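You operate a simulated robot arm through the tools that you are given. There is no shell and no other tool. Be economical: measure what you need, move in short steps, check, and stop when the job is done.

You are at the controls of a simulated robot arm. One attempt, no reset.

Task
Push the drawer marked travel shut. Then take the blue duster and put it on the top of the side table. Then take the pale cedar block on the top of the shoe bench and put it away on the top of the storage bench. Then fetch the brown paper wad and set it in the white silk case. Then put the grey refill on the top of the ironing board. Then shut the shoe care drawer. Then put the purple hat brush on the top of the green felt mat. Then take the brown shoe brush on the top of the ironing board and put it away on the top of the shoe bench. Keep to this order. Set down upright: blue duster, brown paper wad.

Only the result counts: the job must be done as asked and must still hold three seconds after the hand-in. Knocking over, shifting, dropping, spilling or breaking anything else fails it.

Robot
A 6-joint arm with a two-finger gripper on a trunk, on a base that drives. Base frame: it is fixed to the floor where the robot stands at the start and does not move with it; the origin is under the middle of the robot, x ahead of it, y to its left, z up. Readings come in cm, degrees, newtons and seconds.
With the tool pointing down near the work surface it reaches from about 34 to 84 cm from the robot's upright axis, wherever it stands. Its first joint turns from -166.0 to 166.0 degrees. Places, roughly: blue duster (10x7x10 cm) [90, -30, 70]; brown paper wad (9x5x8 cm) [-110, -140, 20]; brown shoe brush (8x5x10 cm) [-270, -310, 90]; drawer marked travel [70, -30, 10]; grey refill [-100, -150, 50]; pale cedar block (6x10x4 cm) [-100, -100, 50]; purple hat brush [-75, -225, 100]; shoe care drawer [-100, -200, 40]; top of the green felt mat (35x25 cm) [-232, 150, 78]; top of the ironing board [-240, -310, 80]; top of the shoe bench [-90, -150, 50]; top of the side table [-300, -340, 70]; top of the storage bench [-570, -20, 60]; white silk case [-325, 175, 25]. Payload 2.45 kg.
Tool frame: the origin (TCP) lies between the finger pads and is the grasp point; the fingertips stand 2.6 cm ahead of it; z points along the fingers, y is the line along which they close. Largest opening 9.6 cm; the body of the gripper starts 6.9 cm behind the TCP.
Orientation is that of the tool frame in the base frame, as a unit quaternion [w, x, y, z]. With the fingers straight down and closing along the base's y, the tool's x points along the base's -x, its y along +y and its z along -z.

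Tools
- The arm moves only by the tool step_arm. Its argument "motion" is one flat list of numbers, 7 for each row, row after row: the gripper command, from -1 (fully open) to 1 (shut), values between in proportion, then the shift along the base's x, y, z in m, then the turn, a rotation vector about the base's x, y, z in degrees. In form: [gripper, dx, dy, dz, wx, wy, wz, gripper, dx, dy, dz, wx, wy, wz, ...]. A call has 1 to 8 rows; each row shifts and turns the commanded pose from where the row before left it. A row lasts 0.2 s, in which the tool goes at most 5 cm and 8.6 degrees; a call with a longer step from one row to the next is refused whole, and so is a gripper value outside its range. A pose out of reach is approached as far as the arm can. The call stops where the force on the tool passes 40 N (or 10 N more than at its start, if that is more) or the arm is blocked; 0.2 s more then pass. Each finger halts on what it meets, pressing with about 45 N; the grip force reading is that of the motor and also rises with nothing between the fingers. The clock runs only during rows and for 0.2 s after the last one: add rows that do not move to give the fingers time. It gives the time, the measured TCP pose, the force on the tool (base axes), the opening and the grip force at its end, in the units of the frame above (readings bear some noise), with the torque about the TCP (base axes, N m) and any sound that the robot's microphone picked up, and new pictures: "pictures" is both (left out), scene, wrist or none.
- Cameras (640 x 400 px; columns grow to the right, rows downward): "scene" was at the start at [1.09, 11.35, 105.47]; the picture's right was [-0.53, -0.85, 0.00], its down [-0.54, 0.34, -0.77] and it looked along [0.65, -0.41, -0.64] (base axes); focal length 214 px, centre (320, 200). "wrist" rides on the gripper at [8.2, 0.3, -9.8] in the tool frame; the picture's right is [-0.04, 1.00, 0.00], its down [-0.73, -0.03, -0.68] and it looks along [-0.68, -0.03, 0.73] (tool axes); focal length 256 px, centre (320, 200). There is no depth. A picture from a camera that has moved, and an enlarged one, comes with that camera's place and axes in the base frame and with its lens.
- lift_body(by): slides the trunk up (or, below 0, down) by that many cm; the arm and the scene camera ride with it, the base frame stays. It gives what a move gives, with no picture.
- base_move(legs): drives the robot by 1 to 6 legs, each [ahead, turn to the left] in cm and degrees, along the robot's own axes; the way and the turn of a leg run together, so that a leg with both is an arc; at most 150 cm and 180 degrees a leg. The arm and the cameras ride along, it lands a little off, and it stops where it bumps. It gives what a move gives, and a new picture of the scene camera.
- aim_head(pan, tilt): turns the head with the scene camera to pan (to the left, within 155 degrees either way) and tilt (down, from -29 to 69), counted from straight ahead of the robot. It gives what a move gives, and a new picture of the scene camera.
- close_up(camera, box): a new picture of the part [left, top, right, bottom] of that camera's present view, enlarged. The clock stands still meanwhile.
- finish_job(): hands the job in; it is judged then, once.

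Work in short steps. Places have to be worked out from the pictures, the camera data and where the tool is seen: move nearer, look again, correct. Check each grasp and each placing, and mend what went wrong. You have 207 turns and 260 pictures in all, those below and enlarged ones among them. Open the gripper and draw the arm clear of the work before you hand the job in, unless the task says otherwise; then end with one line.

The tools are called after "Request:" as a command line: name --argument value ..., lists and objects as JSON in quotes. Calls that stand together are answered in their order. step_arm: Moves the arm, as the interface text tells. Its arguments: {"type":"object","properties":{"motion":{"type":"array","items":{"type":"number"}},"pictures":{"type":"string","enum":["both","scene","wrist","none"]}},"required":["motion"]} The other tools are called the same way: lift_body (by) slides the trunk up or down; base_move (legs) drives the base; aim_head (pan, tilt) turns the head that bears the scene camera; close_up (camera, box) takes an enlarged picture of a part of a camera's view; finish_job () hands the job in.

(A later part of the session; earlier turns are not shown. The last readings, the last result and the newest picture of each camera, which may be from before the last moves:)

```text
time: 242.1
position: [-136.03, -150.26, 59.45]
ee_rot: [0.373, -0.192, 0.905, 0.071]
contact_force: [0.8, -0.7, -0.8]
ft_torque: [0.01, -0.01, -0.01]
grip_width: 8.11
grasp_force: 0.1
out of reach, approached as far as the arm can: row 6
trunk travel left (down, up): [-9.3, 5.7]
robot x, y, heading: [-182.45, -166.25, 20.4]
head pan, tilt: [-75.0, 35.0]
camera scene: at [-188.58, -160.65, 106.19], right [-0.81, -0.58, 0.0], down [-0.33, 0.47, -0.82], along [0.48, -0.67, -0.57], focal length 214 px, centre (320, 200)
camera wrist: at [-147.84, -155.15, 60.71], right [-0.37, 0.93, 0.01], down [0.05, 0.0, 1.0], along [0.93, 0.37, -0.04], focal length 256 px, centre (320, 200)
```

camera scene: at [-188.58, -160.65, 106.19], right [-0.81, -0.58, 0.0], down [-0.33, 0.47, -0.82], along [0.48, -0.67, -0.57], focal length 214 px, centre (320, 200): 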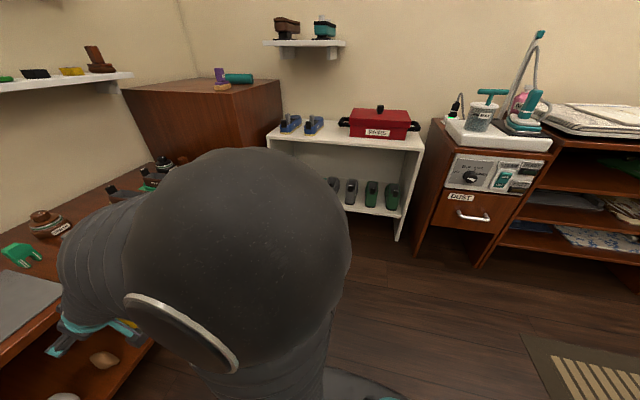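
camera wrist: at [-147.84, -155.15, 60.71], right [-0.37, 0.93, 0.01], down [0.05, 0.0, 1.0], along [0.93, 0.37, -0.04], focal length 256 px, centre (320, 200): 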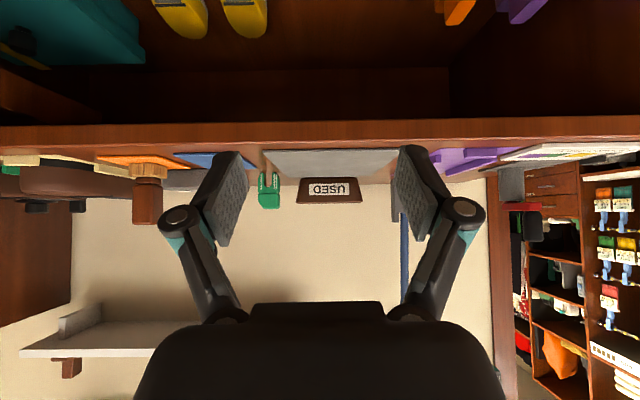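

Now I lower the trunk 9 cm, then the tool to z≈30, to view the shelf.

Request:
lift_body --by -9

Request:
step_arm --motion '[-0.7, 0, 0, -0.04, 0, 0, 0, -0.7, 0, 0, -0.04, 0, 0, 0, -0.7, 0, 0, -0.04, 0, 0, 0, -0.7, 0, 0, -0.04, 0, 0, 0, -0.7, 0, 0, -0.04, 0, 0, 0]' --pictures "wrist"

```text
time: 243.4
position: [-135.99, -150.27, 50.47]
ee_rot: [0.371, -0.192, 0.906, 0.072]
contact_force: [1.0, -0.5, -0.5]
ft_torque: [0.01, -0.04, -0.01]
grip_width: 8.16
grasp_force: 0.0
trunk travel left (down, up): [-0.3, 14.7]
robot x, y, heading: [-181.9, -166.04, 20.8]
head pan, tilt: [-75.0, 35.0]
```

```text
time: 244.6
position: [-132.88, -150.72, 33.32]
ee_rot: [0.368, -0.187, 0.907, 0.085]
contact_force: [0.3, 0.0, -0.2]
ft_torque: [0.02, 0.03, -0.01]
grip_width: 8.14
grasp_force: 0.0
out of reach, approached as far as the arm can: row 1, 2, 3, 4, 5
trunk travel left (down, up): [-0.3, 14.7]
robot x, y, heading: [-182.59, -166.6, 20.5]
head pan, tilt: [-75.0, 35.0]
camera wrist: at [-144.67, -155.45, 34.77], right [-0.37, 0.93, 0.04], down [0.07, -0.02, 1.0], along [0.93, 0.38, -0.05], focal length 256 px, centre (320, 200)
```

wrist: 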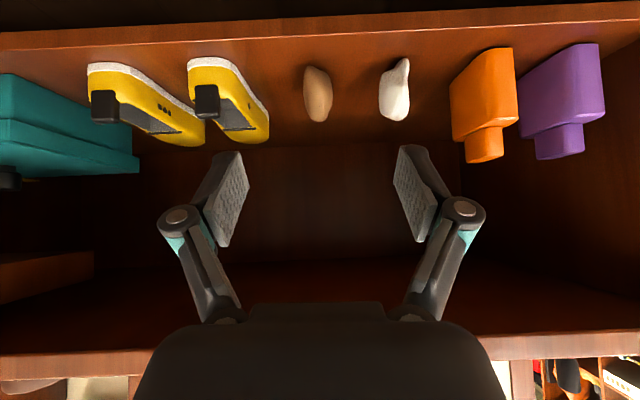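

The wad is centred ahead: centre about e1 −150, shelf z≈13.3, top ≈21.5. I advance 5 of 8 steps toward it.

Request:
step_arm --motion '[-0.7, 0.0315, 0.0133, -0.0185, 0, 0, 0, -0.7, 0.0315, 0.0133, -0.0185, 0, 0, 0, -0.7, 0.0315, 0.0133, -0.0185, 0, 0, 0, -0.7, 0.0315, 0.0133, -0.0185, 0, 0, 0, -0.7, 0.0315, 0.0133, -0.0185, 0, 0, 0]' --pictures "wrist"

```text
time: 245.8
position: [-115.54, -145.78, 25.95]
ee_rot: [0.372, -0.196, 0.904, 0.073]
contact_force: [0.8, 0.0, 0.9]
ft_torque: [-0.02, 0.02, 0.01]
grip_width: 8.15
grasp_force: 0.0
out of reach, approached as far as the arm can: row 1, 2, 3, 5
trunk travel left (down, up): [-0.3, 14.7]
robot x, y, heading: [-182.62, -166.12, 20.4]
head pan, tilt: [-75.0, 35.0]
camera wrist: at [-127.26, -150.77, 27.18], right [-0.38, 0.92, 0.01], down [0.05, 0.0, 1.0], along [0.92, 0.38, -0.05], focal length 256 px, centre (320, 200)
```

wrist: 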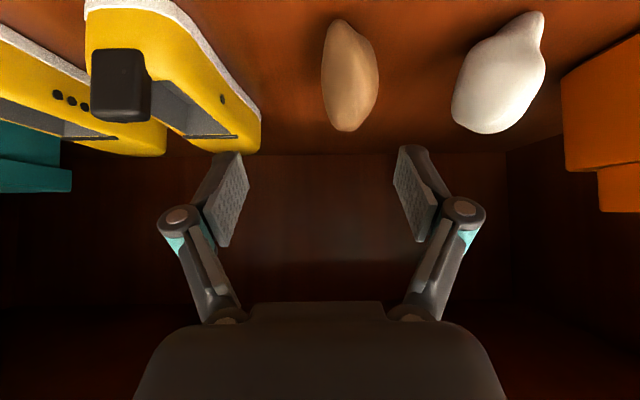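

Wad is 2.5 cm left of the tool line and about 9 cm ahead. I correct and advance to it.

Request:
step_arm --motion '[-0.7, -0.004, 0.0235, 0, 0, 0, 0, -0.7, 0.027, 0.01, -0.028, 0, 0, 0, -0.7, 0.027, 0.01, -0.028, 0, 0, 0, -0.7, 0.024, 0.01, -0.027, 0, 0, 0]' --pictures "wrist"

```text
time: 246.8
position: [-107.48, -143.14, 17.42]
ee_rot: [0.373, -0.192, 0.905, 0.072]
contact_force: [0.1, 0.6, 0.5]
ft_torque: [-0.03, 0.01, -0.04]
grip_width: 8.15
grasp_force: 0.2
out of reach, approached as far as the arm can: row 1, 2
trunk travel left (down, up): [-0.3, 14.7]
robot x, y, heading: [-182.32, -166.41, 20.6]
head pan, tilt: [-75.0, 35.0]
camera wrist: at [-119.26, -147.86, 18.78], right [-0.38, 0.93, 0.02], down [0.05, 0.0, 1.0], along [0.93, 0.38, -0.05], focal length 256 px, centre (320, 200)
```

wrist: 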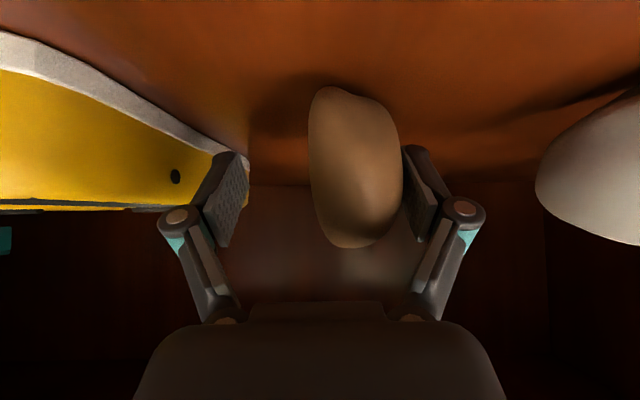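

Shift 1.7 cm left to centre, then close.

Request:
step_arm --motion '[-0.7, -0.006, 0.016, 0, 0, 0, 0, -0.7, 0, 0, 0, 0, 0, 0]' --pictures "wrist"

Request:
step_arm --motion '[1, 0, 0, 0, 0, 0, 0, 1, 0, 0, 0, 0, 0, 0, 1, 0, 0, 0, 0, 0, 0]' --pictures "wrist"

```text
time: 247.4
position: [-107.72, -142.64, 17.47]
ee_rot: [0.372, -0.193, 0.905, 0.074]
contact_force: [-0.2, -0.8, 0.1]
ft_torque: [0.01, 0.0, -0.01]
grip_width: 8.16
grasp_force: 0.0
out of reach, approached as far as the arm can: row 1
trunk travel left (down, up): [-0.3, 14.7]
robot x, y, heading: [-182.54, -166.1, 20.4]
head pan, tilt: [-75.0, 35.0]
camera wrist: at [-119.5, -147.48, 18.78], right [-0.38, 0.93, 0.02], down [0.05, 0.0, 1.0], along [0.92, 0.38, -0.05], focal length 256 px, centre (320, 200)
```

wrist: 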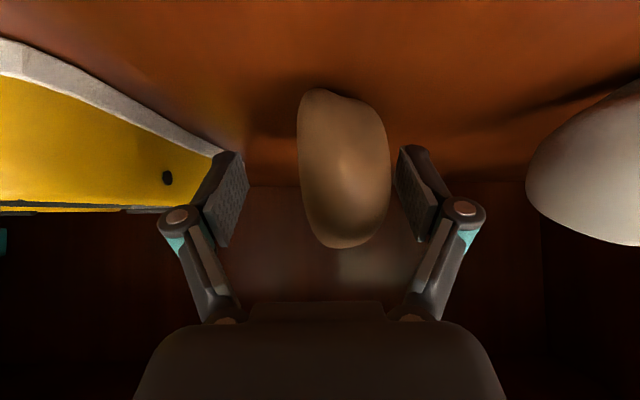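

```text
time: 248.2
position: [-107.66, -142.62, 17.44]
ee_rot: [0.372, -0.193, 0.905, 0.075]
contact_force: [-0.8, -0.2, 2.0]
ft_torque: [0.04, -0.02, 0.02]
grip_width: 4.26
grasp_force: 44.7
trunk travel left (down, up): [-0.3, 14.7]
robot x, y, heading: [-182.55, -166.41, 20.4]
head pan, tilt: [-75.0, 35.0]
camera wrist: at [-119.5, -147.49, 18.81], right [-0.38, 0.93, 0.02], down [0.05, 0.0, 1.0], along [0.92, 0.38, -0.05], focal length 256 px, centre (320, 200)
```

wrist: 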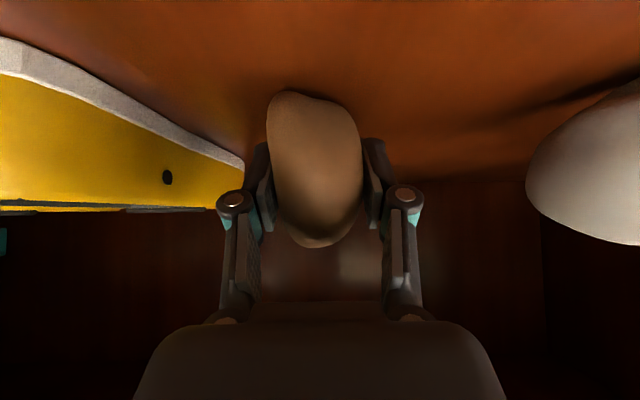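

Gripped (4.3 cm) and upright. I lift 5 cm, then draw straight out.

Request:
step_arm --motion '[1, 0, 0, 0.025, 0, 0, 0, 1, 0, 0, 0.025, 0, 0, 0, 1, -0.038, -0.014, 0, 0, 0, 0, 1, -0.038, -0.014, 0, 0, 0, 0, 1, -0.038, -0.014, 0, 0, 0, 0, 1, -0.035, -0.013, 0.01, 0, 0, 0, 1, -0.03, -0.011, 0.03, 0, 0, 0]' --pictures "wrist"

```text
time: 249.8
position: [-123.49, -148.43, 28.85]
ee_rot: [0.368, -0.186, 0.907, 0.081]
contact_force: [0.1, 0.9, -1.2]
ft_torque: [0.0, 0.0, -0.03]
grip_width: 4.2
grasp_force: 45.5
out of reach, approached as far as the arm can: row 3, 4, 5, 6, 7
trunk travel left (down, up): [-0.3, 14.7]
robot x, y, heading: [-182.36, -166.11, 20.4]
head pan, tilt: [-75.0, 35.0]
camera wrist: at [-135.28, -153.34, 30.2], right [-0.37, 0.93, 0.04], down [0.06, -0.02, 1.0], along [0.93, 0.37, -0.05], focal length 256 px, centre (320, 200)
```

wrist: 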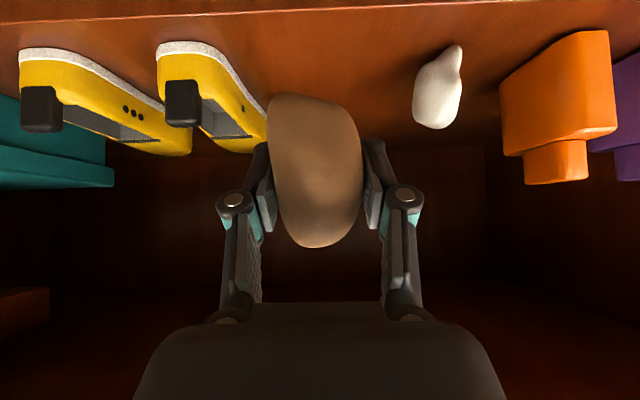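

The tool can't retract further, so I back the base 6 cm, then lift the trunk.

Request:
base_move --legs '[[-6, 0]]'

Request:
lift_body --by 9

Request:
step_arm --motion '[1, 0, 0, 0.04, 0, 0, 0, 1, 0, 0, 0.045, 0, 0, 0, 1, 0, 0, 0.045, 0, 0, 0, 1, 0, 0, 0.045, 0, 0, 0, 1, 0, 0, 0.045, 0, 0, 0, 1, 0, 0, 0.045, 0, 0, 0, 1, 0, 0, 0.045, 0, 0, 0, 1, 0, 0, 0.045, 0, 0, 0]' --pictures "wrist"

```text
time: 250.7
position: [-129.3, -150.67, 28.86]
ee_rot: [0.369, -0.186, 0.907, 0.081]
contact_force: [0.5, 0.3, -1.3]
ft_torque: [0.01, -0.03, 0.0]
grip_width: 4.2
grasp_force: 45.0
trunk travel left (down, up): [-0.3, 14.7]
robot x, y, heading: [-188.12, -168.39, 20.7]
head pan, tilt: [-75.0, 35.0]
camera scene: at [-194.28, -162.78, 97.19], right [-0.81, -0.58, 0.0], down [-0.33, 0.47, -0.82], along [0.48, -0.67, -0.57], focal length 214 px, centre (320, 200)
```

scene: 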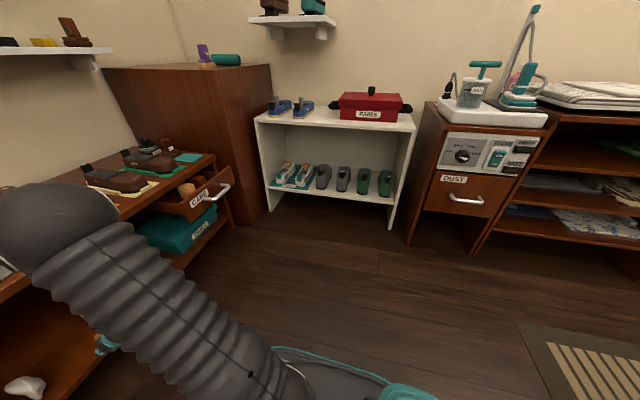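

```text
time: 252.0
position: [-129.16, -150.64, 37.86]
ee_rot: [0.369, -0.187, 0.907, 0.081]
contact_force: [-1.6, -0.8, -0.4]
ft_torque: [-0.03, 0.01, -0.03]
grip_width: 4.22
grasp_force: 45.4
trunk travel left (down, up): [-9.3, 5.7]
robot x, y, heading: [-188.51, -168.1, 20.2]
head pan, tilt: [-75.0, 35.0]
```

```text
time: 253.8
position: [-129.32, -150.69, 73.35]
ee_rot: [0.368, -0.187, 0.908, 0.08]
contact_force: [-0.2, 0.2, 0.4]
ft_torque: [-0.02, -0.02, 0.03]
grip_width: 4.23
grasp_force: 45.7
trunk travel left (down, up): [-9.3, 5.7]
robot x, y, heading: [-187.89, -168.12, 20.7]
head pan, tilt: [-75.0, 35.0]
camera wrist: at [-141.02, -155.52, 74.68], right [-0.37, 0.93, 0.04], down [0.06, -0.01, 1.0], along [0.93, 0.37, -0.05], focal length 256 px, centre (320, 200)
```

wrist: 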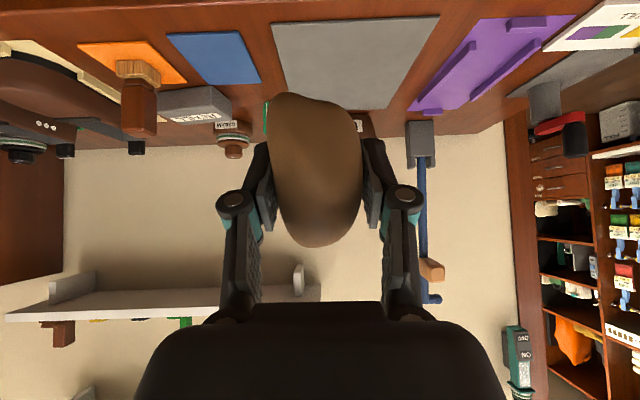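

Wad is up and clear. I raise it a bit more, turn left and drive along the rug toward the silk case.

Request:
step_arm --motion '[1, 0, 0, 0.045, 0, 0, 0, 1, 0, 0, 0.045, 0, 0, 0, 1, 0, 0, 0.045, 0, 0, 0]' --pictures "none"

Request:
base_move --legs '[[0, 91.8], [150, 0], [140, 0]]'

Request:
aim_head --pan 0 --tilt 40

```text
time: 254.6
position: [-129.28, -150.74, 86.91]
ee_rot: [0.367, -0.186, 0.908, 0.08]
contact_force: [-0.9, 0.2, -0.9]
ft_torque: [0.04, -0.02, 0.04]
grip_width: 4.24
grasp_force: 45.7
trunk travel left (down, up): [-9.3, 5.7]
robot x, y, heading: [-187.91, -168.26, 20.4]
head pan, tilt: [-75.0, 35.0]
```

```text
time: 272.5
position: [-316.05, 159.69, 86.99]
ee_rot: [-0.198, 0.781, -0.497, -0.321]
contact_force: [-0.2, -0.3, -0.4]
ft_torque: [-0.04, 0.0, 0.0]
grip_width: 4.25
grasp_force: 45.3
trunk travel left (down, up): [-9.3, 5.7]
robot x, y, heading: [-296.89, 101.28, 112.1]
head pan, tilt: [-75.0, 35.0]
camera scene: at [-302.07, 95.25, 106.18], right [0.61, -0.8, 0.0], down [-0.46, -0.35, -0.82], along [0.65, 0.5, -0.57], focal length 214 px, centre (320, 200)
```

scene: 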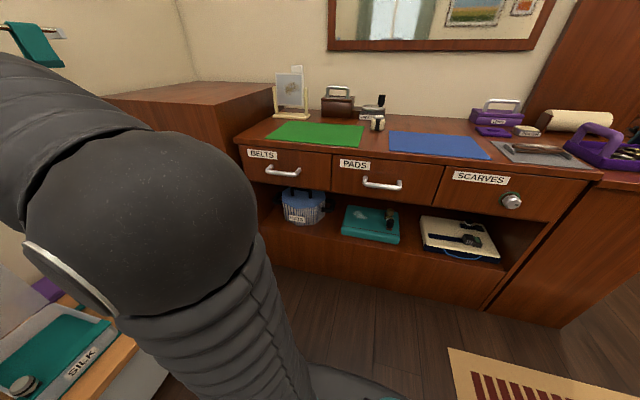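

```text
time: 274.0
position: [-316.01, 159.75, 86.96]
ee_rot: [-0.197, 0.782, -0.497, -0.321]
contact_force: [-0.4, -0.8, -0.4]
ft_torque: [0.0, 0.0, -0.01]
grip_width: 4.25
grasp_force: 45.2
trunk travel left (down, up): [-9.3, 5.7]
robot x, y, heading: [-296.91, 101.5, 112.0]
head pan, tilt: [0.0, 40.0]
camera scene: at [-312.29, 97.79, 105.43], right [0.93, 0.38, 0.0], down [0.24, -0.6, -0.77], along [-0.29, 0.71, -0.64], focal length 214 px, centre (320, 200)
```

scene: 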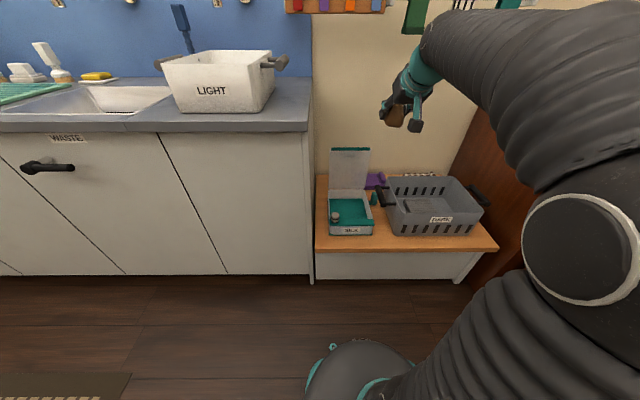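

Request:
close_up --camera "scene" --box '[300, 130, 430, 260]'

Request:
step_arm --motion '[1, 0, 0, 0, 0, 0, 0]' --pictures "wrist"

```text
3.08 times, centred on (365, 195) of scene
camera zoom: at [-312.29, 97.79, 105.43], right [0.93, 0.38, 0.0], down [0.24, -0.6, -0.77], along [-0.29, 0.71, -0.64], focal length 660 px, centre (182, 215)
```

zoom: 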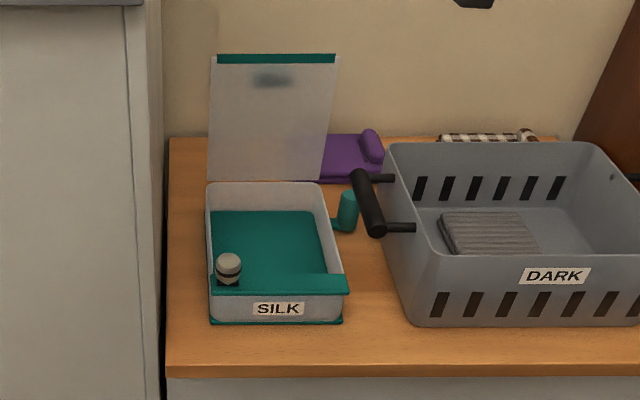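

```text
time: 274.4
position: [-316.13, 159.61, 86.89]
ee_rot: [-0.198, 0.781, -0.498, -0.321]
contact_force: [-0.2, 0.6, -0.7]
ft_torque: [0.01, 0.0, 0.0]
grip_width: 4.25
grasp_force: 45.2
trunk travel left (down, up): [-9.3, 5.7]
robot x, y, heading: [-296.8, 101.32, 112.3]
head pan, tilt: [0.0, 40.0]
camera wrist: at [-310.94, 148.0, 88.27], right [-0.92, -0.4, 0.04], down [0.01, 0.06, 1.0], along [-0.4, 0.91, -0.05], focal length 256 px, centre (320, 200)
```

wrist: 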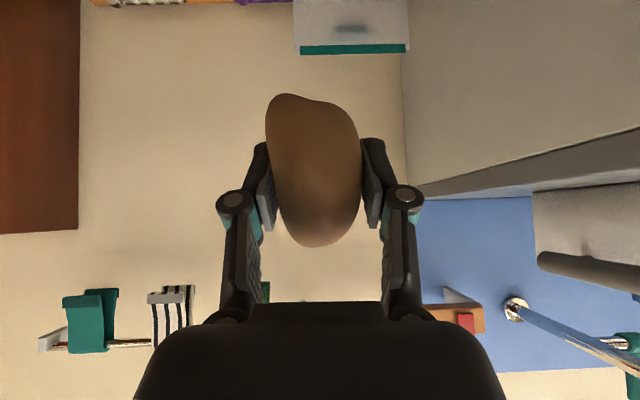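

The SILK case: free room is on its right half beside the jar. I lower the trunk and arm in front of it, to gauge wall heights with the wrist camera.

Request:
lift_body --by -9

Request:
step_arm --motion '[1, 0, 0, -0.045, 0, 0, 0, 1, 0, 0, -0.045, 0, 0, 0, 1, 0, 0, -0.045, 0, 0, 0, 1, 0, 0, -0.045, 0, 0, 0, 1, 0, 0, -0.045, 0, 0, 0, 1, 0, 0, -0.045, 0, 0, 0, 1, 0, 0, -0.045, 0, 0, 0, 1, 0, 0, -0.045, 0, 0, 0]' --pictures "both"

```text
time: 275.6
position: [-316.19, 159.61, 77.99]
ee_rot: [-0.199, 0.781, -0.498, -0.321]
contact_force: [0.3, 0.2, -0.9]
ft_torque: [0.0, 0.03, 0.03]
grip_width: 4.25
grasp_force: 45.2
trunk travel left (down, up): [-0.3, 14.7]
robot x, y, heading: [-296.72, 101.28, 112.2]
head pan, tilt: [0.0, 40.0]
```

```text
time: 277.4
position: [-316.38, 159.04, 41.36]
ee_rot: [-0.2, 0.819, -0.444, -0.303]
contact_force: [0.4, 0.9, 2.7]
ft_torque: [-0.02, 0.1, 0.01]
grip_width: 4.14
grasp_force: 44.8
trunk travel left (down, up): [-0.3, 14.7]
robot x, y, heading: [-296.41, 101.34, 112.4]
head pan, tilt: [0.0, 40.0]
camera scene: at [-312.29, 97.77, 96.42], right [0.93, 0.38, 0.0], down [0.24, -0.59, -0.77], along [-0.29, 0.71, -0.64], focal length 214 px, centre (320, 200)
camera wrist: at [-310.09, 147.88, 42.91], right [-0.87, -0.5, -0.03], down [-0.07, 0.05, 1.0], along [-0.5, 0.86, -0.08], focal length 256 px, centre (320, 200)
```

scene: 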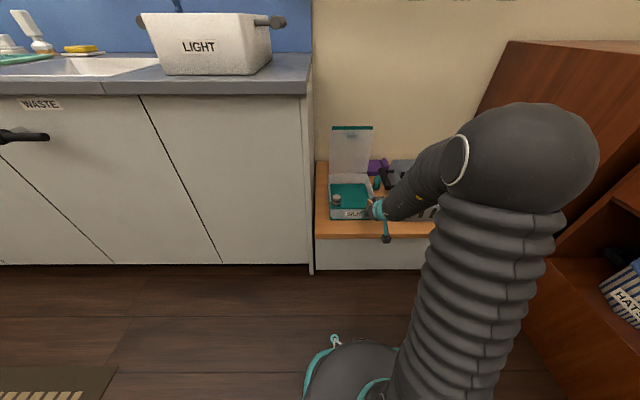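
wrist: 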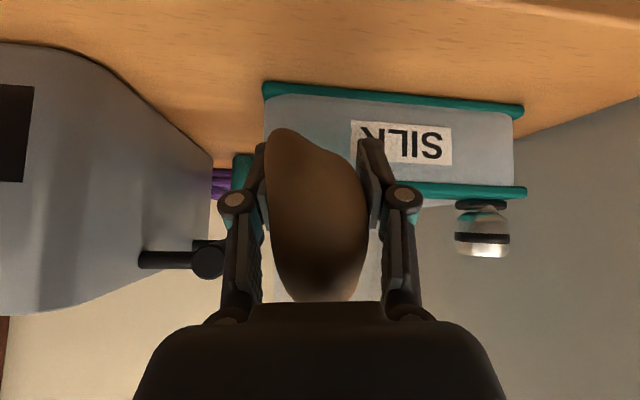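

The wad touched the case's front rim (the bench is higher than assumed) and slid up in the grip. I raise at once and re-measure.

Request:
step_arm --motion '[1, 0, 0, 0.04, 0, 0, 0, 1, 0, 0, 0.04, 0, 0, 0, 1, 0, 0, 0.04, 0, 0, 0]' --pictures "both"

Request:
close_up --camera "scene" --box '[300, 110, 460, 240]'

```text
time: 278.2
position: [-316.15, 159.83, 53.93]
ee_rot: [-0.196, 0.777, -0.503, -0.323]
contact_force: [1.2, 0.1, 0.0]
ft_torque: [0.02, 0.07, 0.09]
grip_width: 4.12
grasp_force: 45.1
trunk travel left (down, up): [-0.3, 14.7]
robot x, y, heading: [-296.49, 101.52, 112.5]
head pan, tilt: [0.0, 40.0]
camera scene: at [-312.3, 97.8, 96.42], right [0.93, 0.38, 0.0], down [0.24, -0.6, -0.77], along [-0.29, 0.71, -0.64], focal length 214 px, centre (320, 200)
camera wrist: at [-311.11, 148.03, 55.25], right [-0.92, -0.39, 0.05], down [0.03, 0.07, 1.0], along [-0.4, 0.92, -0.05], focal length 256 px, centre (320, 200)
```

scene: 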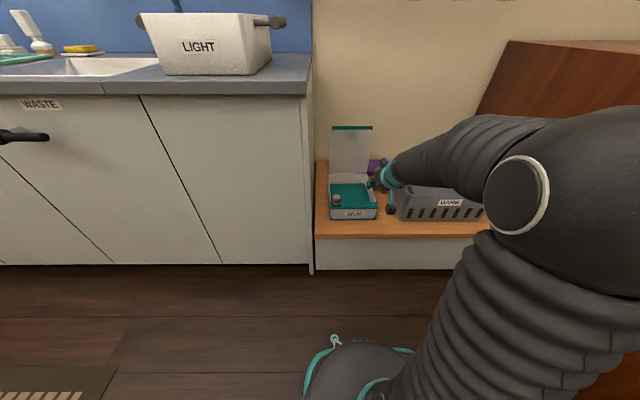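
wrist: 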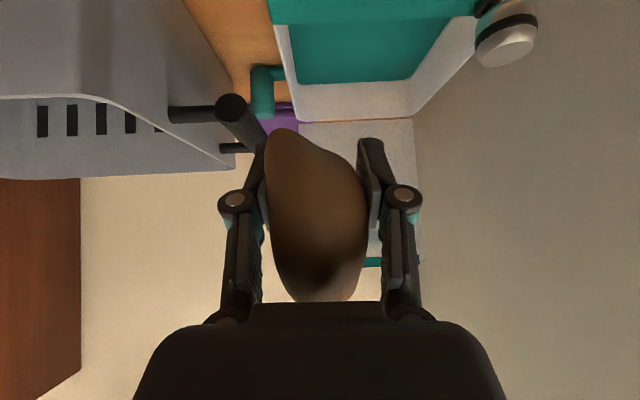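

```text
3.08 times, centred on (380, 175) of scene
camera zoom: at [-312.3, 97.8, 96.42], right [0.93, 0.38, 0.0], down [0.24, -0.6, -0.77], along [-0.29, 0.71, -0.64], focal length 660 px, centre (135, 277)
```

zoom: 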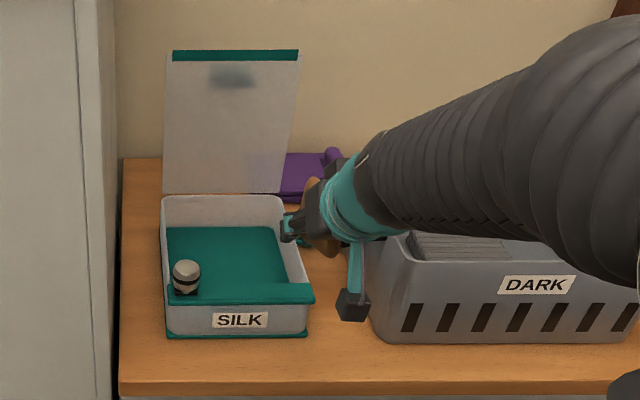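

Measured: rim top z≈42, cushion z≈34. The tilted hand with its camera won't fit over the rim. I'll set the wad upright on the green mat nearby and regrasp it vertically. First I raise everything.

Request:
lift_body --by 9

Request:
step_arm --motion '[1, 0, 0, 0.045, 0, 0, 0, 1, 0, 0, 0.045, 0, 0, 0, 1, 0, 0, 0.045, 0, 0, 0, 1, 0, 0, 0.045, 0, 0, 0, 1, 0, 0, 0.045, 0, 0, 0, 1, 0, 0, 0.045, 0, 0, 0, 1, 0, 0, 0.045, 0, 0, 0, 1, 0, 0, 0.02, 0, 0, 0]' --pictures "none"

Request:
base_move --legs '[[-12, 0], [0, -69], [12, 0]]'

Request:
aim_head --pan 0 --tilt 35

```text
time: 279.5
position: [-316.11, 159.76, 62.85]
ee_rot: [-0.198, 0.781, -0.498, -0.321]
contact_force: [0.1, 0.2, -1.0]
ft_torque: [0.0, -0.01, -0.01]
grip_width: 4.12
grasp_force: 44.9
trunk travel left (down, up): [-9.3, 5.7]
robot x, y, heading: [-296.92, 100.8, 112.1]
head pan, tilt: [0.0, 40.0]
```

```text
time: 281.3
position: [-316.18, 159.78, 96.41]
ee_rot: [-0.198, 0.781, -0.498, -0.32]
contact_force: [-0.2, 0.4, -0.6]
ft_torque: [0.0, -0.04, 0.0]
grip_width: 4.12
grasp_force: 45.2
trunk travel left (down, up): [-9.3, 5.7]
robot x, y, heading: [-296.48, 101.26, 112.3]
head pan, tilt: [0.0, 40.0]
```

```text
time: 286.4
position: [-235.29, 137.16, 96.42]
ee_rot: [0.346, -0.357, 0.854, 0.15]
contact_force: [-0.4, -0.1, 0.0]
ft_torque: [0.0, -0.01, -0.02]
grip_width: 4.13
grasp_force: 45.1
trunk travel left (down, up): [-9.3, 5.7]
robot x, y, heading: [-283.44, 98.68, 42.6]
head pan, tilt: [0.0, 40.0]
camera scene: at [-292.21, 111.86, 105.43], right [0.68, -0.74, 0.0], down [-0.47, -0.44, -0.77], along [0.56, 0.52, -0.64], focal length 214 px, centre (320, 200)
```

scene: 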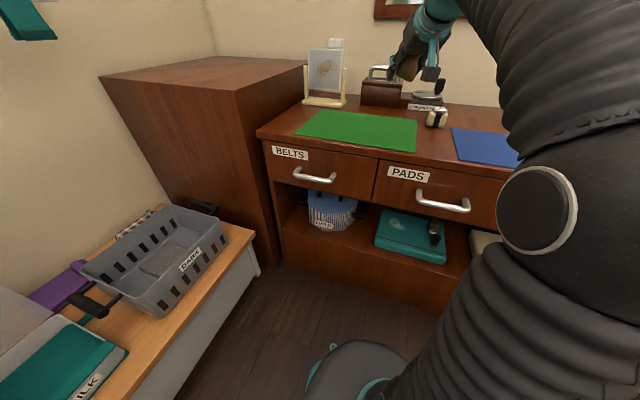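

```text
time: 287.0
position: [-235.26, 136.93, 96.38]
ee_rot: [0.345, -0.357, 0.855, 0.15]
contact_force: [0.2, 0.2, -0.9]
ft_torque: [0.01, 0.04, -0.02]
grip_width: 4.11
grasp_force: 44.6
trunk travel left (down, up): [-9.3, 5.7]
robot x, y, heading: [-283.08, 98.36, 42.4]
head pan, tilt: [0.0, 35.0]
camera scene: at [-291.98, 112.07, 106.18], right [0.68, -0.74, 0.0], down [-0.42, -0.39, -0.82], along [0.6, 0.55, -0.57], focal length 214 px, centre (320, 200)
```

scene: 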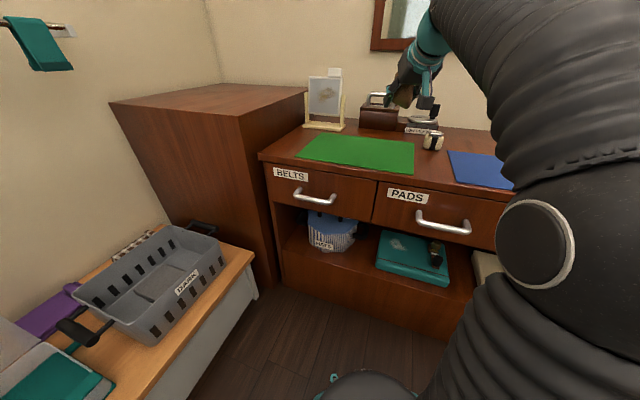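

I zoom on the wad to check its attitude in the grip.

Request:
close_up --camera "scene" --box '[360, 40, 460, 130]'

Request:
step_arm --motion '[1, -0.007, 0.03, -0.03, 0, 0, 0, 1, -0.007, 0.03, -0.03, 0, 0, 0, 1, -0.007, 0.03, -0.03, 0, 0, 0, 1, 0, 0, -0.03, 0, 0, 0]' --pictures "both"

Request:
close_up --camera "scene" --box '[270, 80, 470, 220]'

```text
4.44 times, centred on (410, 85) of scene
camera zoom: at [-291.98, 112.07, 106.18], right [0.68, -0.74, 0.0], down [-0.42, -0.39, -0.82], along [0.6, 0.55, -0.57], focal length 953 px, centre (-80, 711)
```

zoom: 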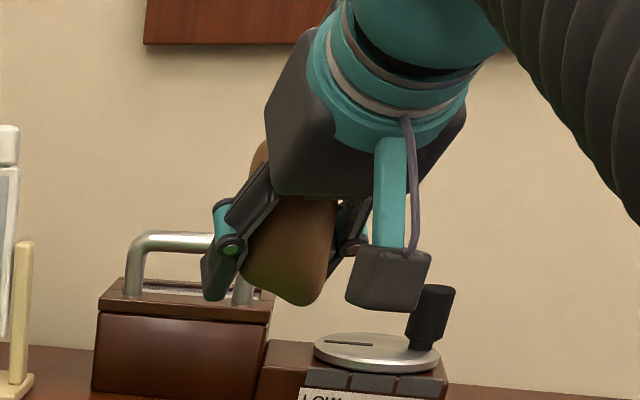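

```text
time: 288.0
position: [-237.35, 145.94, 84.47]
ee_rot: [0.346, -0.357, 0.855, 0.149]
contact_force: [0.0, 0.3, 0.5]
ft_torque: [0.0, 0.0, 0.03]
grip_width: 4.16
grasp_force: 45.3
trunk travel left (down, up): [-9.3, 5.7]
robot x, y, heading: [-283.45, 98.34, 42.3]
head pan, tilt: [0.0, 35.0]
camera scene: at [-291.99, 112.06, 106.19], right [0.68, -0.74, 0.0], down [-0.42, -0.39, -0.82], along [0.6, 0.55, -0.57], focal length 214 px, centre (320, 200)
camera wrist: at [-246.41, 137.06, 85.72], right [-0.69, 0.72, 0.04], down [0.06, 0.01, 1.0], along [0.72, 0.69, -0.05], focal length 256 px, centre (320, 200)
```

scene: 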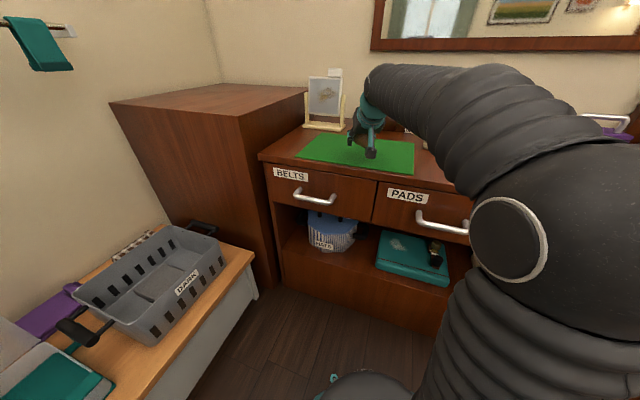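
wrist: 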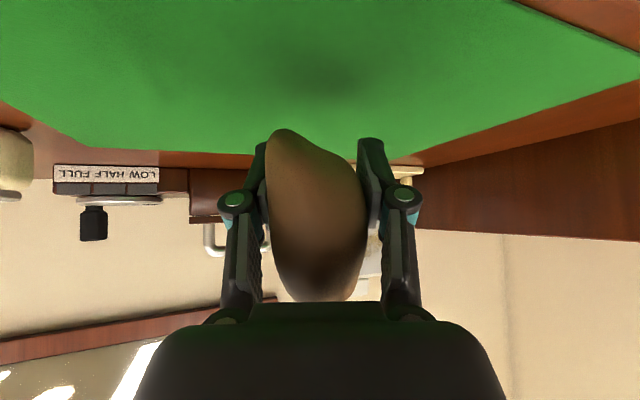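

```text
2.86 times, centred on (370, 150) of scene
camera zoom: at [-291.99, 112.06, 106.19], right [0.68, -0.74, 0.0], down [-0.42, -0.39, -0.82], along [0.6, 0.55, -0.57], focal length 613 px, centre (177, 343)
```

zoom: 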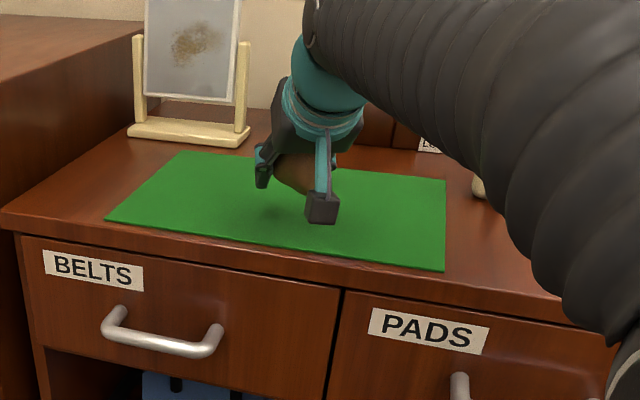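

I lower gently to contact with the mat.

Request:
step_arm --motion '[1, 0, 0, -0.015, 0, 0, 0, 1, 0, 0, -0.005, 0, 0, 0, 1, 0, 0, -0.004, 0, 0, 0]' --pictures "none"

Request:
step_arm --motion '[1, 0, 0, -0.003, 0, 0, 0, 1, 0, 0, -0.003, 0, 0, 0]' --pictures "wrist"

```text
time: 288.8
position: [-237.32, 145.97, 82.07]
ee_rot: [0.346, -0.358, 0.854, 0.152]
contact_force: [-0.4, -0.1, -1.0]
ft_torque: [0.0, 0.02, 0.0]
grip_width: 4.13
grasp_force: 45.0
trunk travel left (down, up): [-9.3, 5.7]
robot x, y, heading: [-282.73, 98.37, 42.8]
head pan, tilt: [0.0, 35.0]
```

```text
time: 289.4
position: [-237.47, 145.97, 81.39]
ee_rot: [0.346, -0.357, 0.855, 0.15]
contact_force: [-0.4, -0.5, -0.5]
ft_torque: [0.0, -0.01, 0.01]
grip_width: 4.14
grasp_force: 44.8
trunk travel left (down, up): [-9.3, 5.7]
robot x, y, heading: [-282.93, 98.29, 42.8]
head pan, tilt: [0.0, 35.0]
camera wrist: at [-246.46, 137.06, 82.75], right [-0.69, 0.72, 0.04], down [0.06, 0.01, 1.0], along [0.72, 0.69, -0.05], focal length 256 px, centre (320, 200)
```

wrist: 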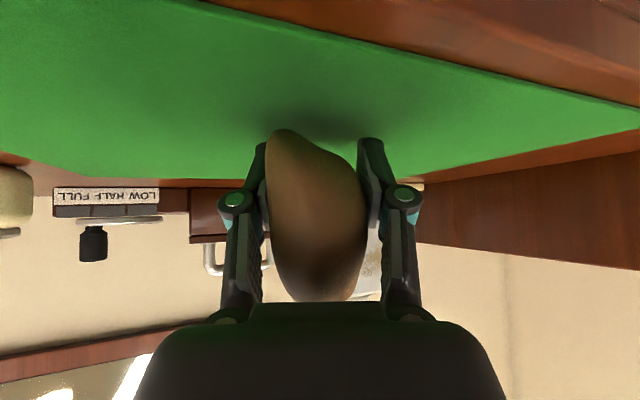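

Request:
step_arm --motion '[1, 0, 0, -0.003, 0, 0, 0, 1, 0, 0, -0.003, 0, 0, 0]' --pictures "none"

Request:
step_arm --motion '[1, 0, 0, -0.003, 0, 0, 0, 1, 0, 0, -0.003, 0, 0, 0]' --pictures "wrist"

```text
time: 290.0
position: [-237.34, 145.95, 81.19]
ee_rot: [0.349, -0.357, 0.853, 0.152]
contact_force: [2.8, 2.3, 19.3]
ft_torque: [-0.01, 0.02, 0.02]
grip_width: 4.16
grasp_force: 45.1
trunk travel left (down, up): [-9.3, 5.7]
robot x, y, heading: [-283.28, 98.99, 42.4]
head pan, tilt: [0.0, 35.0]
```

```text
time: 290.5
position: [-237.36, 145.89, 81.2]
ee_rot: [0.353, -0.356, 0.851, 0.154]
contact_force: [-0.1, 0.0, 11.6]
ft_torque: [-0.07, 0.06, -0.03]
grip_width: 4.12
grasp_force: 45.0
trunk travel left (down, up): [-9.3, 5.7]
robot x, y, heading: [-283.39, 98.46, 42.6]
head pan, tilt: [0.0, 35.0]
stopped in row 2: the force on the tool passed its limit at 42 N (the readings are from after the stop); the commanded pose is now the measured one
camera wrist: at [-246.44, 137.1, 82.33], right [-0.69, 0.72, 0.04], down [0.05, 0.0, 1.0], along [0.72, 0.7, -0.03], focal length 256 px, centre (320, 200)
```

wrist: 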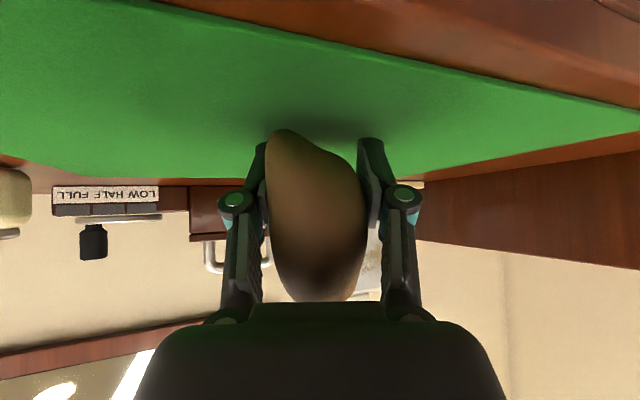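

In contact. I open and withdraw along the tool axis, then look.

Request:
step_arm --motion '[0, 0, 0, 0, 0, 0, 0, -0.5, 0, 0, 0, 0, 0, 0, -0.5, 0, 0, 0, 0, 0, 0, -0.5, -0.0157, -0.0144, 0.021, 0, 0, 0, -0.5, -0.0157, -0.0144, 0.021, 0, 0, 0, -0.5, -0.0157, -0.0144, 0.021, 0, 0, 0, -0.5, -0.0157, -0.0144, 0.021, 0, 0, 0]'

Request:
close_up --camera "scene" --box '[270, 80, 470, 220]'

```text
time: 292.1
position: [-243.54, 140.26, 89.42]
ee_rot: [0.351, -0.355, 0.853, 0.152]
contact_force: [-0.4, 0.4, -0.2]
ft_torque: [-0.03, 0.01, 0.0]
grip_width: 7.21
grasp_force: 0.0
trunk travel left (down, up): [-9.3, 5.7]
robot x, y, heading: [-283.22, 98.63, 42.7]
head pan, tilt: [0.0, 35.0]
camera scene: at [-291.97, 112.09, 106.18], right [0.68, -0.74, 0.0], down [-0.42, -0.39, -0.82], along [0.6, 0.55, -0.57], focal length 214 px, centre (320, 200)
camera wrist: at [-252.69, 131.36, 90.5], right [-0.69, 0.72, 0.04], down [0.06, 0.0, 1.0], along [0.72, 0.69, -0.04], focal length 256 px, centre (320, 200)
```

scene: 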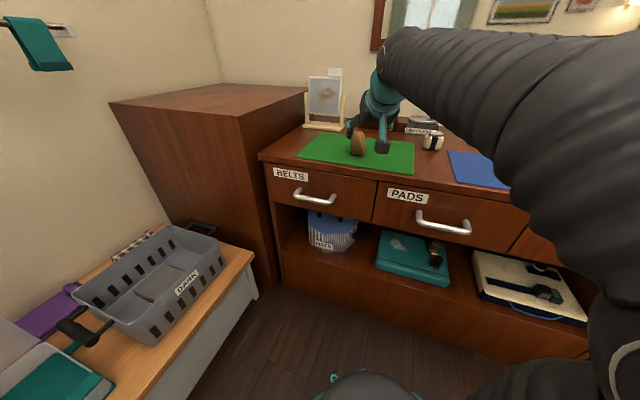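
wrist: 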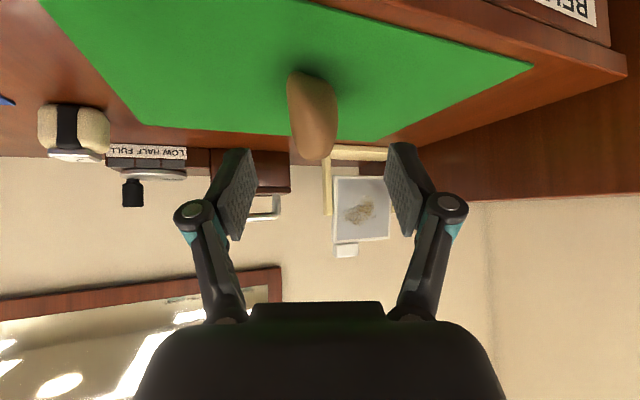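

```text
2.86 times, centred on (370, 150) of scene
camera zoom: at [-291.97, 112.09, 106.18], right [0.68, -0.74, 0.0], down [-0.42, -0.39, -0.82], along [0.6, 0.55, -0.57], focal length 613 px, centre (177, 343)
```

zoom: 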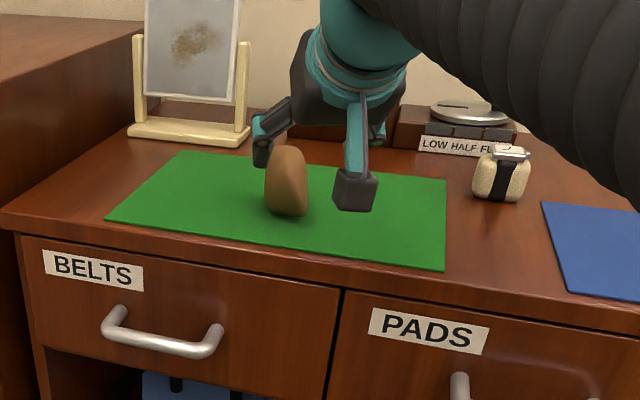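

It stands upright. I rotate the tool to vertical while rising, positioning above the wad at about (−236, 146.5).

Request:
step_arm --motion '[-0.8, -0.01, -0.01, 0.03, -5.0, 5.45, 0, -0.8, 0, 0, 0.03, -5.0, 5.45, 0, -0.8, 0, 0, 0.02, -5.0, 5.45, 0, -0.8, 0.02, 0.02, 0.01, -5.0, 5.45, 0, -0.8, 0.03, 0.025, 0, -5.0, 5.45, 0, -0.8, 0.03, 0.025, 0, -5.0, 5.45, 0]' --pictures "wrist"

```text
time: 293.5
position: [-242.04, 141.07, 91.21]
ee_rot: [0.01, -0.378, 0.925, 0.027]
contact_force: [0.5, 0.0, -1.1]
ft_torque: [-0.06, 0.07, 0.02]
grip_width: 8.65
grasp_force: 0.1
out of reach, approached as far as the arm can: row 5, 6
trunk travel left (down, up): [-9.3, 5.7]
robot x, y, heading: [-283.63, 98.41, 42.5]
head pan, tilt: [0.0, 35.0]
camera wrist: at [-248.04, 134.94, 100.77], right [-0.67, 0.74, 0.05], down [0.55, 0.45, 0.71], along [0.5, 0.5, -0.71], focal length 256 px, centre (320, 200)
```

wrist: 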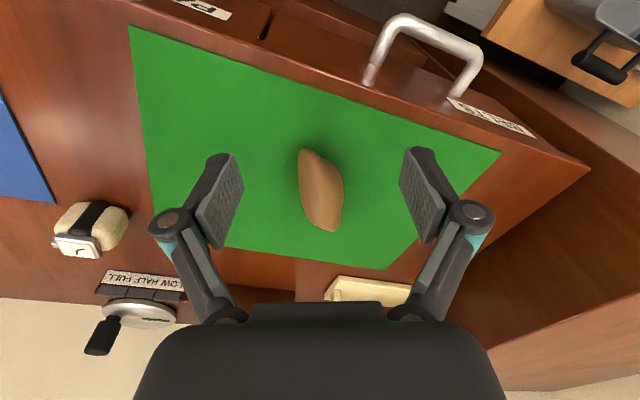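

Wad confirmed at (−236.2, 146.9). I move over it and lower to z 84.

Request:
step_arm --motion '[-0.8, 0.029, 0.029, 0, 0, 0, 0, -0.8, 0.029, 0.029, 0, 0, 0, 0, -0.8, 0, 0, -0.025, 0, 0, 0, -0.8, 0, 0, -0.025, 0, 0, 0]' --pictures "wrist"

```text
time: 294.5
position: [-238.27, 144.81, 82.23]
ee_rot: [-0.003, -0.377, 0.926, 0.022]
contact_force: [-0.2, -0.4, -0.9]
ft_torque: [0.0, 0.01, 0.01]
grip_width: 8.64
grasp_force: 0.0
out of reach, approached as far as the arm can: row 1, 2
trunk travel left (down, up): [-9.3, 5.7]
robot x, y, heading: [-283.1, 98.58, 42.6]
head pan, tilt: [0.0, 35.0]
camera wrist: at [-244.1, 138.86, 92.01], right [-0.67, 0.74, 0.04], down [0.56, 0.46, 0.69], along [0.49, 0.48, -0.73], focal length 256 px, centre (320, 200)
```

wrist: 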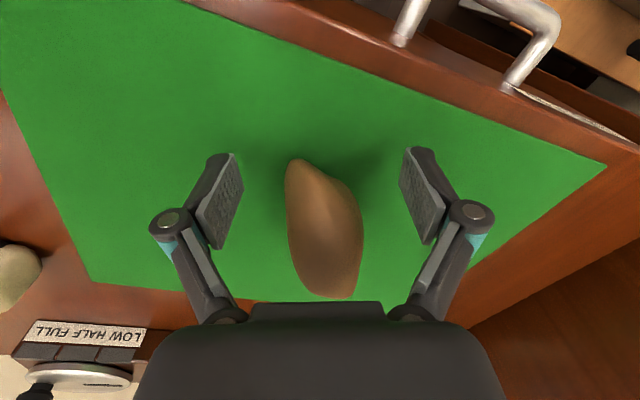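

Move 1.8 cm forward and close.

Request:
step_arm --motion '[-0.8, 0.018, 0.018, 0.003, 0, 0, 0, -0.8, 0, 0, 0, 0, 0, 0, 1, 0, 0, 0, 0, 0, 0, 1, 0, 0, 0, 0, 0, 0, 1, 0, 0, 0, 0, 0, 0, 1, 0, 0, 0, 0, 0, 0]' --pictures "wrist"

```text
time: 295.9
position: [-236.53, 146.58, 82.54]
ee_rot: [-0.003, -0.377, 0.926, 0.022]
contact_force: [1.3, 0.6, 2.8]
ft_torque: [0.01, -0.07, 0.0]
grip_width: 4.22
grasp_force: 44.6
trunk travel left (down, up): [-9.3, 5.7]
robot x, y, heading: [-283.07, 98.37, 42.5]
head pan, tilt: [0.0, 35.0]
camera wrist: at [-242.32, 140.62, 92.28], right [-0.67, 0.74, 0.04], down [0.56, 0.46, 0.69], along [0.49, 0.48, -0.73], focal length 256 px, centre (320, 200)
```

wrist: 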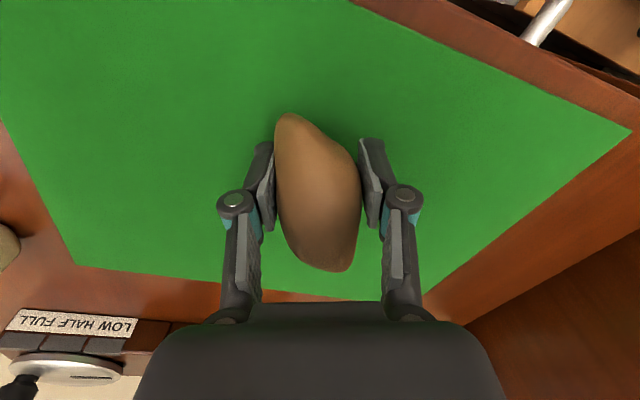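

Regrasped vertically (4.2 cm). I lift, retract a little, and turn back toward the case.

Request:
step_arm --motion '[1, 0, 0, 0.03, 0, 0, 0, 1, 0, 0, 0.04, 0, 0, 0, 1, -0.02, -0.02, 0.02, 0, 0, 0, 1, -0.02, -0.02, 0.02, 0, 0, 0, 1, 0, 0, 0.02, 0, 0, 0]' --pictures "wrist"

Request:
base_move --legs '[[0, 70], [14, 0]]'

Request:
aim_head --pan 0 --tilt 45

```text
time: 297.1
position: [-242.28, 140.87, 90.74]
ee_rot: [-0.002, -0.376, 0.926, 0.025]
contact_force: [-0.2, -0.1, -1.0]
ft_torque: [-0.03, -0.01, 0.04]
grip_width: 4.2
grasp_force: 44.3
out of reach, approached as far as the arm can: row 2, 5
trunk travel left (down, up): [-9.3, 5.7]
robot x, y, heading: [-283.19, 98.28, 42.8]
head pan, tilt: [0.0, 35.0]
camera wrist: at [-248.16, 134.86, 100.67], right [-0.67, 0.74, 0.05], down [0.56, 0.46, 0.69], along [0.49, 0.49, -0.72], focal length 256 px, centre (320, 200)
```

wrist: 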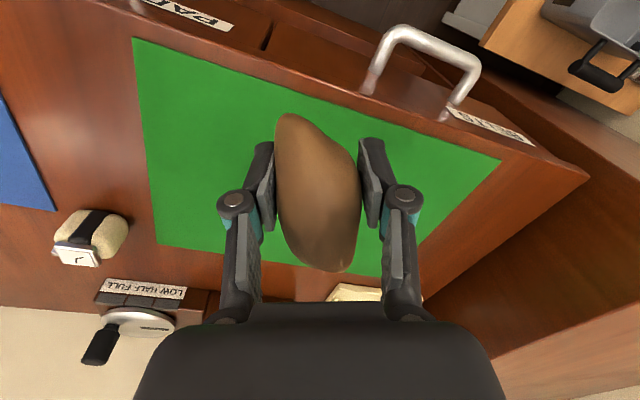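

```text
time: 301.5
position: [-314.67, 164.54, 90.9]
ee_rot: [0.014, 0.84, -0.542, -0.018]
contact_force: [0.1, 0.0, -0.3]
ft_torque: [0.01, -0.01, 0.01]
grip_width: 4.2
grasp_force: 45.2
trunk travel left (down, up): [-9.3, 5.7]
robot x, y, heading: [-288.63, 111.82, 112.9]
head pan, tilt: [0.0, 35.0]
camera scene: at [-304.48, 108.18, 106.18], right [0.92, 0.39, 0.0], down [0.22, -0.53, -0.82], along [-0.32, 0.76, -0.57], focal length 214 px, centre (320, 200)
```

scene: 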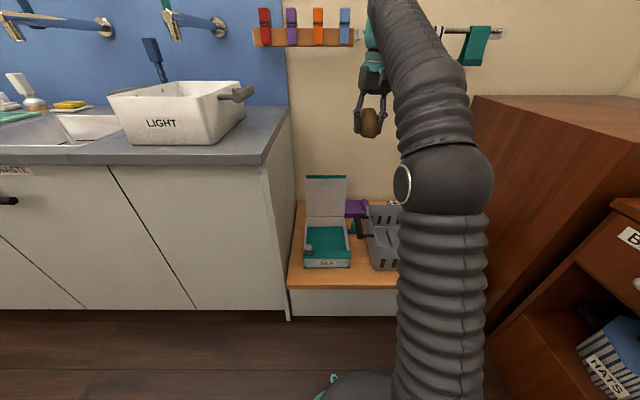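

```text
time: 302.2
position: [-314.66, 164.46, 90.95]
ee_rot: [0.015, 0.841, -0.541, -0.019]
contact_force: [-0.9, 0.0, 0.4]
ft_torque: [0.03, 0.0, 0.0]
grip_width: 4.16
grasp_force: 44.7
trunk travel left (down, up): [-9.3, 5.7]
robot x, y, heading: [-289.12, 111.62, 112.6]
head pan, tilt: [0.0, 45.0]
camera scene: at [-304.22, 107.56, 104.71], right [0.92, 0.39, 0.0], down [0.27, -0.65, -0.71], along [-0.27, 0.65, -0.71], focal length 214 px, centre (320, 200)
```

scene: 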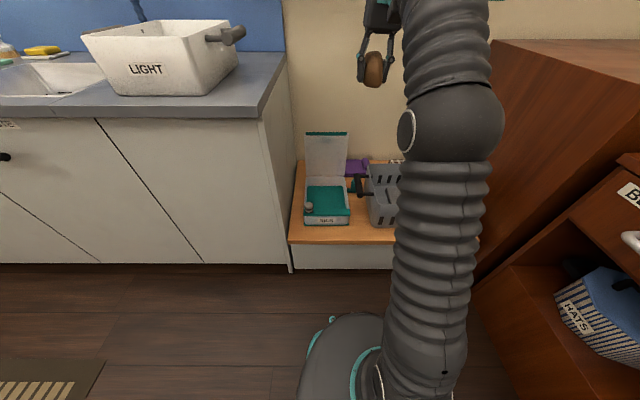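

I move toward above the case and lower to z≈62 to view it with the wrist camera.

Request:
step_arm --motion '[1, -0.03, 0.0, -0.035, 0, 0, 0, 1, -0.03, 0.01, -0.035, 0, 0, 0, 1, -0.03, 0.02, -0.03, 0, 0, 0, 1, -0.03, 0.02, -0.03, 0, 0, 0, 1, 0, 0.02, -0.04, 0, 0, 0, 1, 0, 0.015, -0.04, 0, 0, 0, 1, 0, 0.01, -0.04, 0, 0, 0, 1, 0, 0, -0.04, 0, 0, 0]'

```text
time: 304.0
position: [-326.61, 174.09, 62.03]
ee_rot: [0.015, 0.84, -0.542, -0.019]
contact_force: [0.1, -0.4, 0.3]
ft_torque: [0.0, 0.01, -0.02]
grip_width: 4.19
grasp_force: 45.1
trunk travel left (down, up): [-9.3, 5.7]
robot x, y, heading: [-288.68, 111.53, 113.0]
head pan, tilt: [0.0, 45.0]
camera scene: at [-304.22, 107.55, 104.71], right [0.92, 0.39, 0.0], down [0.27, -0.65, -0.71], along [-0.27, 0.65, -0.71], focal length 214 px, centre (320, 200)
camera wrist: at [-323.08, 166.46, 71.73], right [-0.93, -0.38, 0.05], down [-0.24, 0.68, 0.69], along [-0.29, 0.63, -0.72], focal length 256 px, centre (320, 200)
```

scene: 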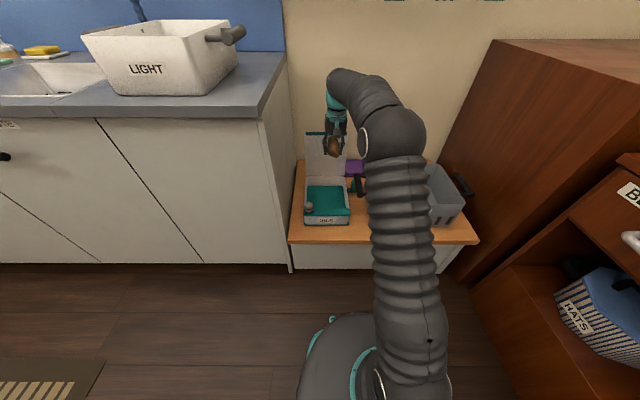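
wrist: 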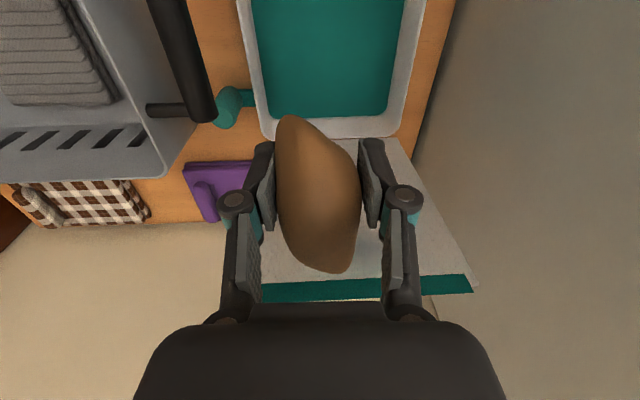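

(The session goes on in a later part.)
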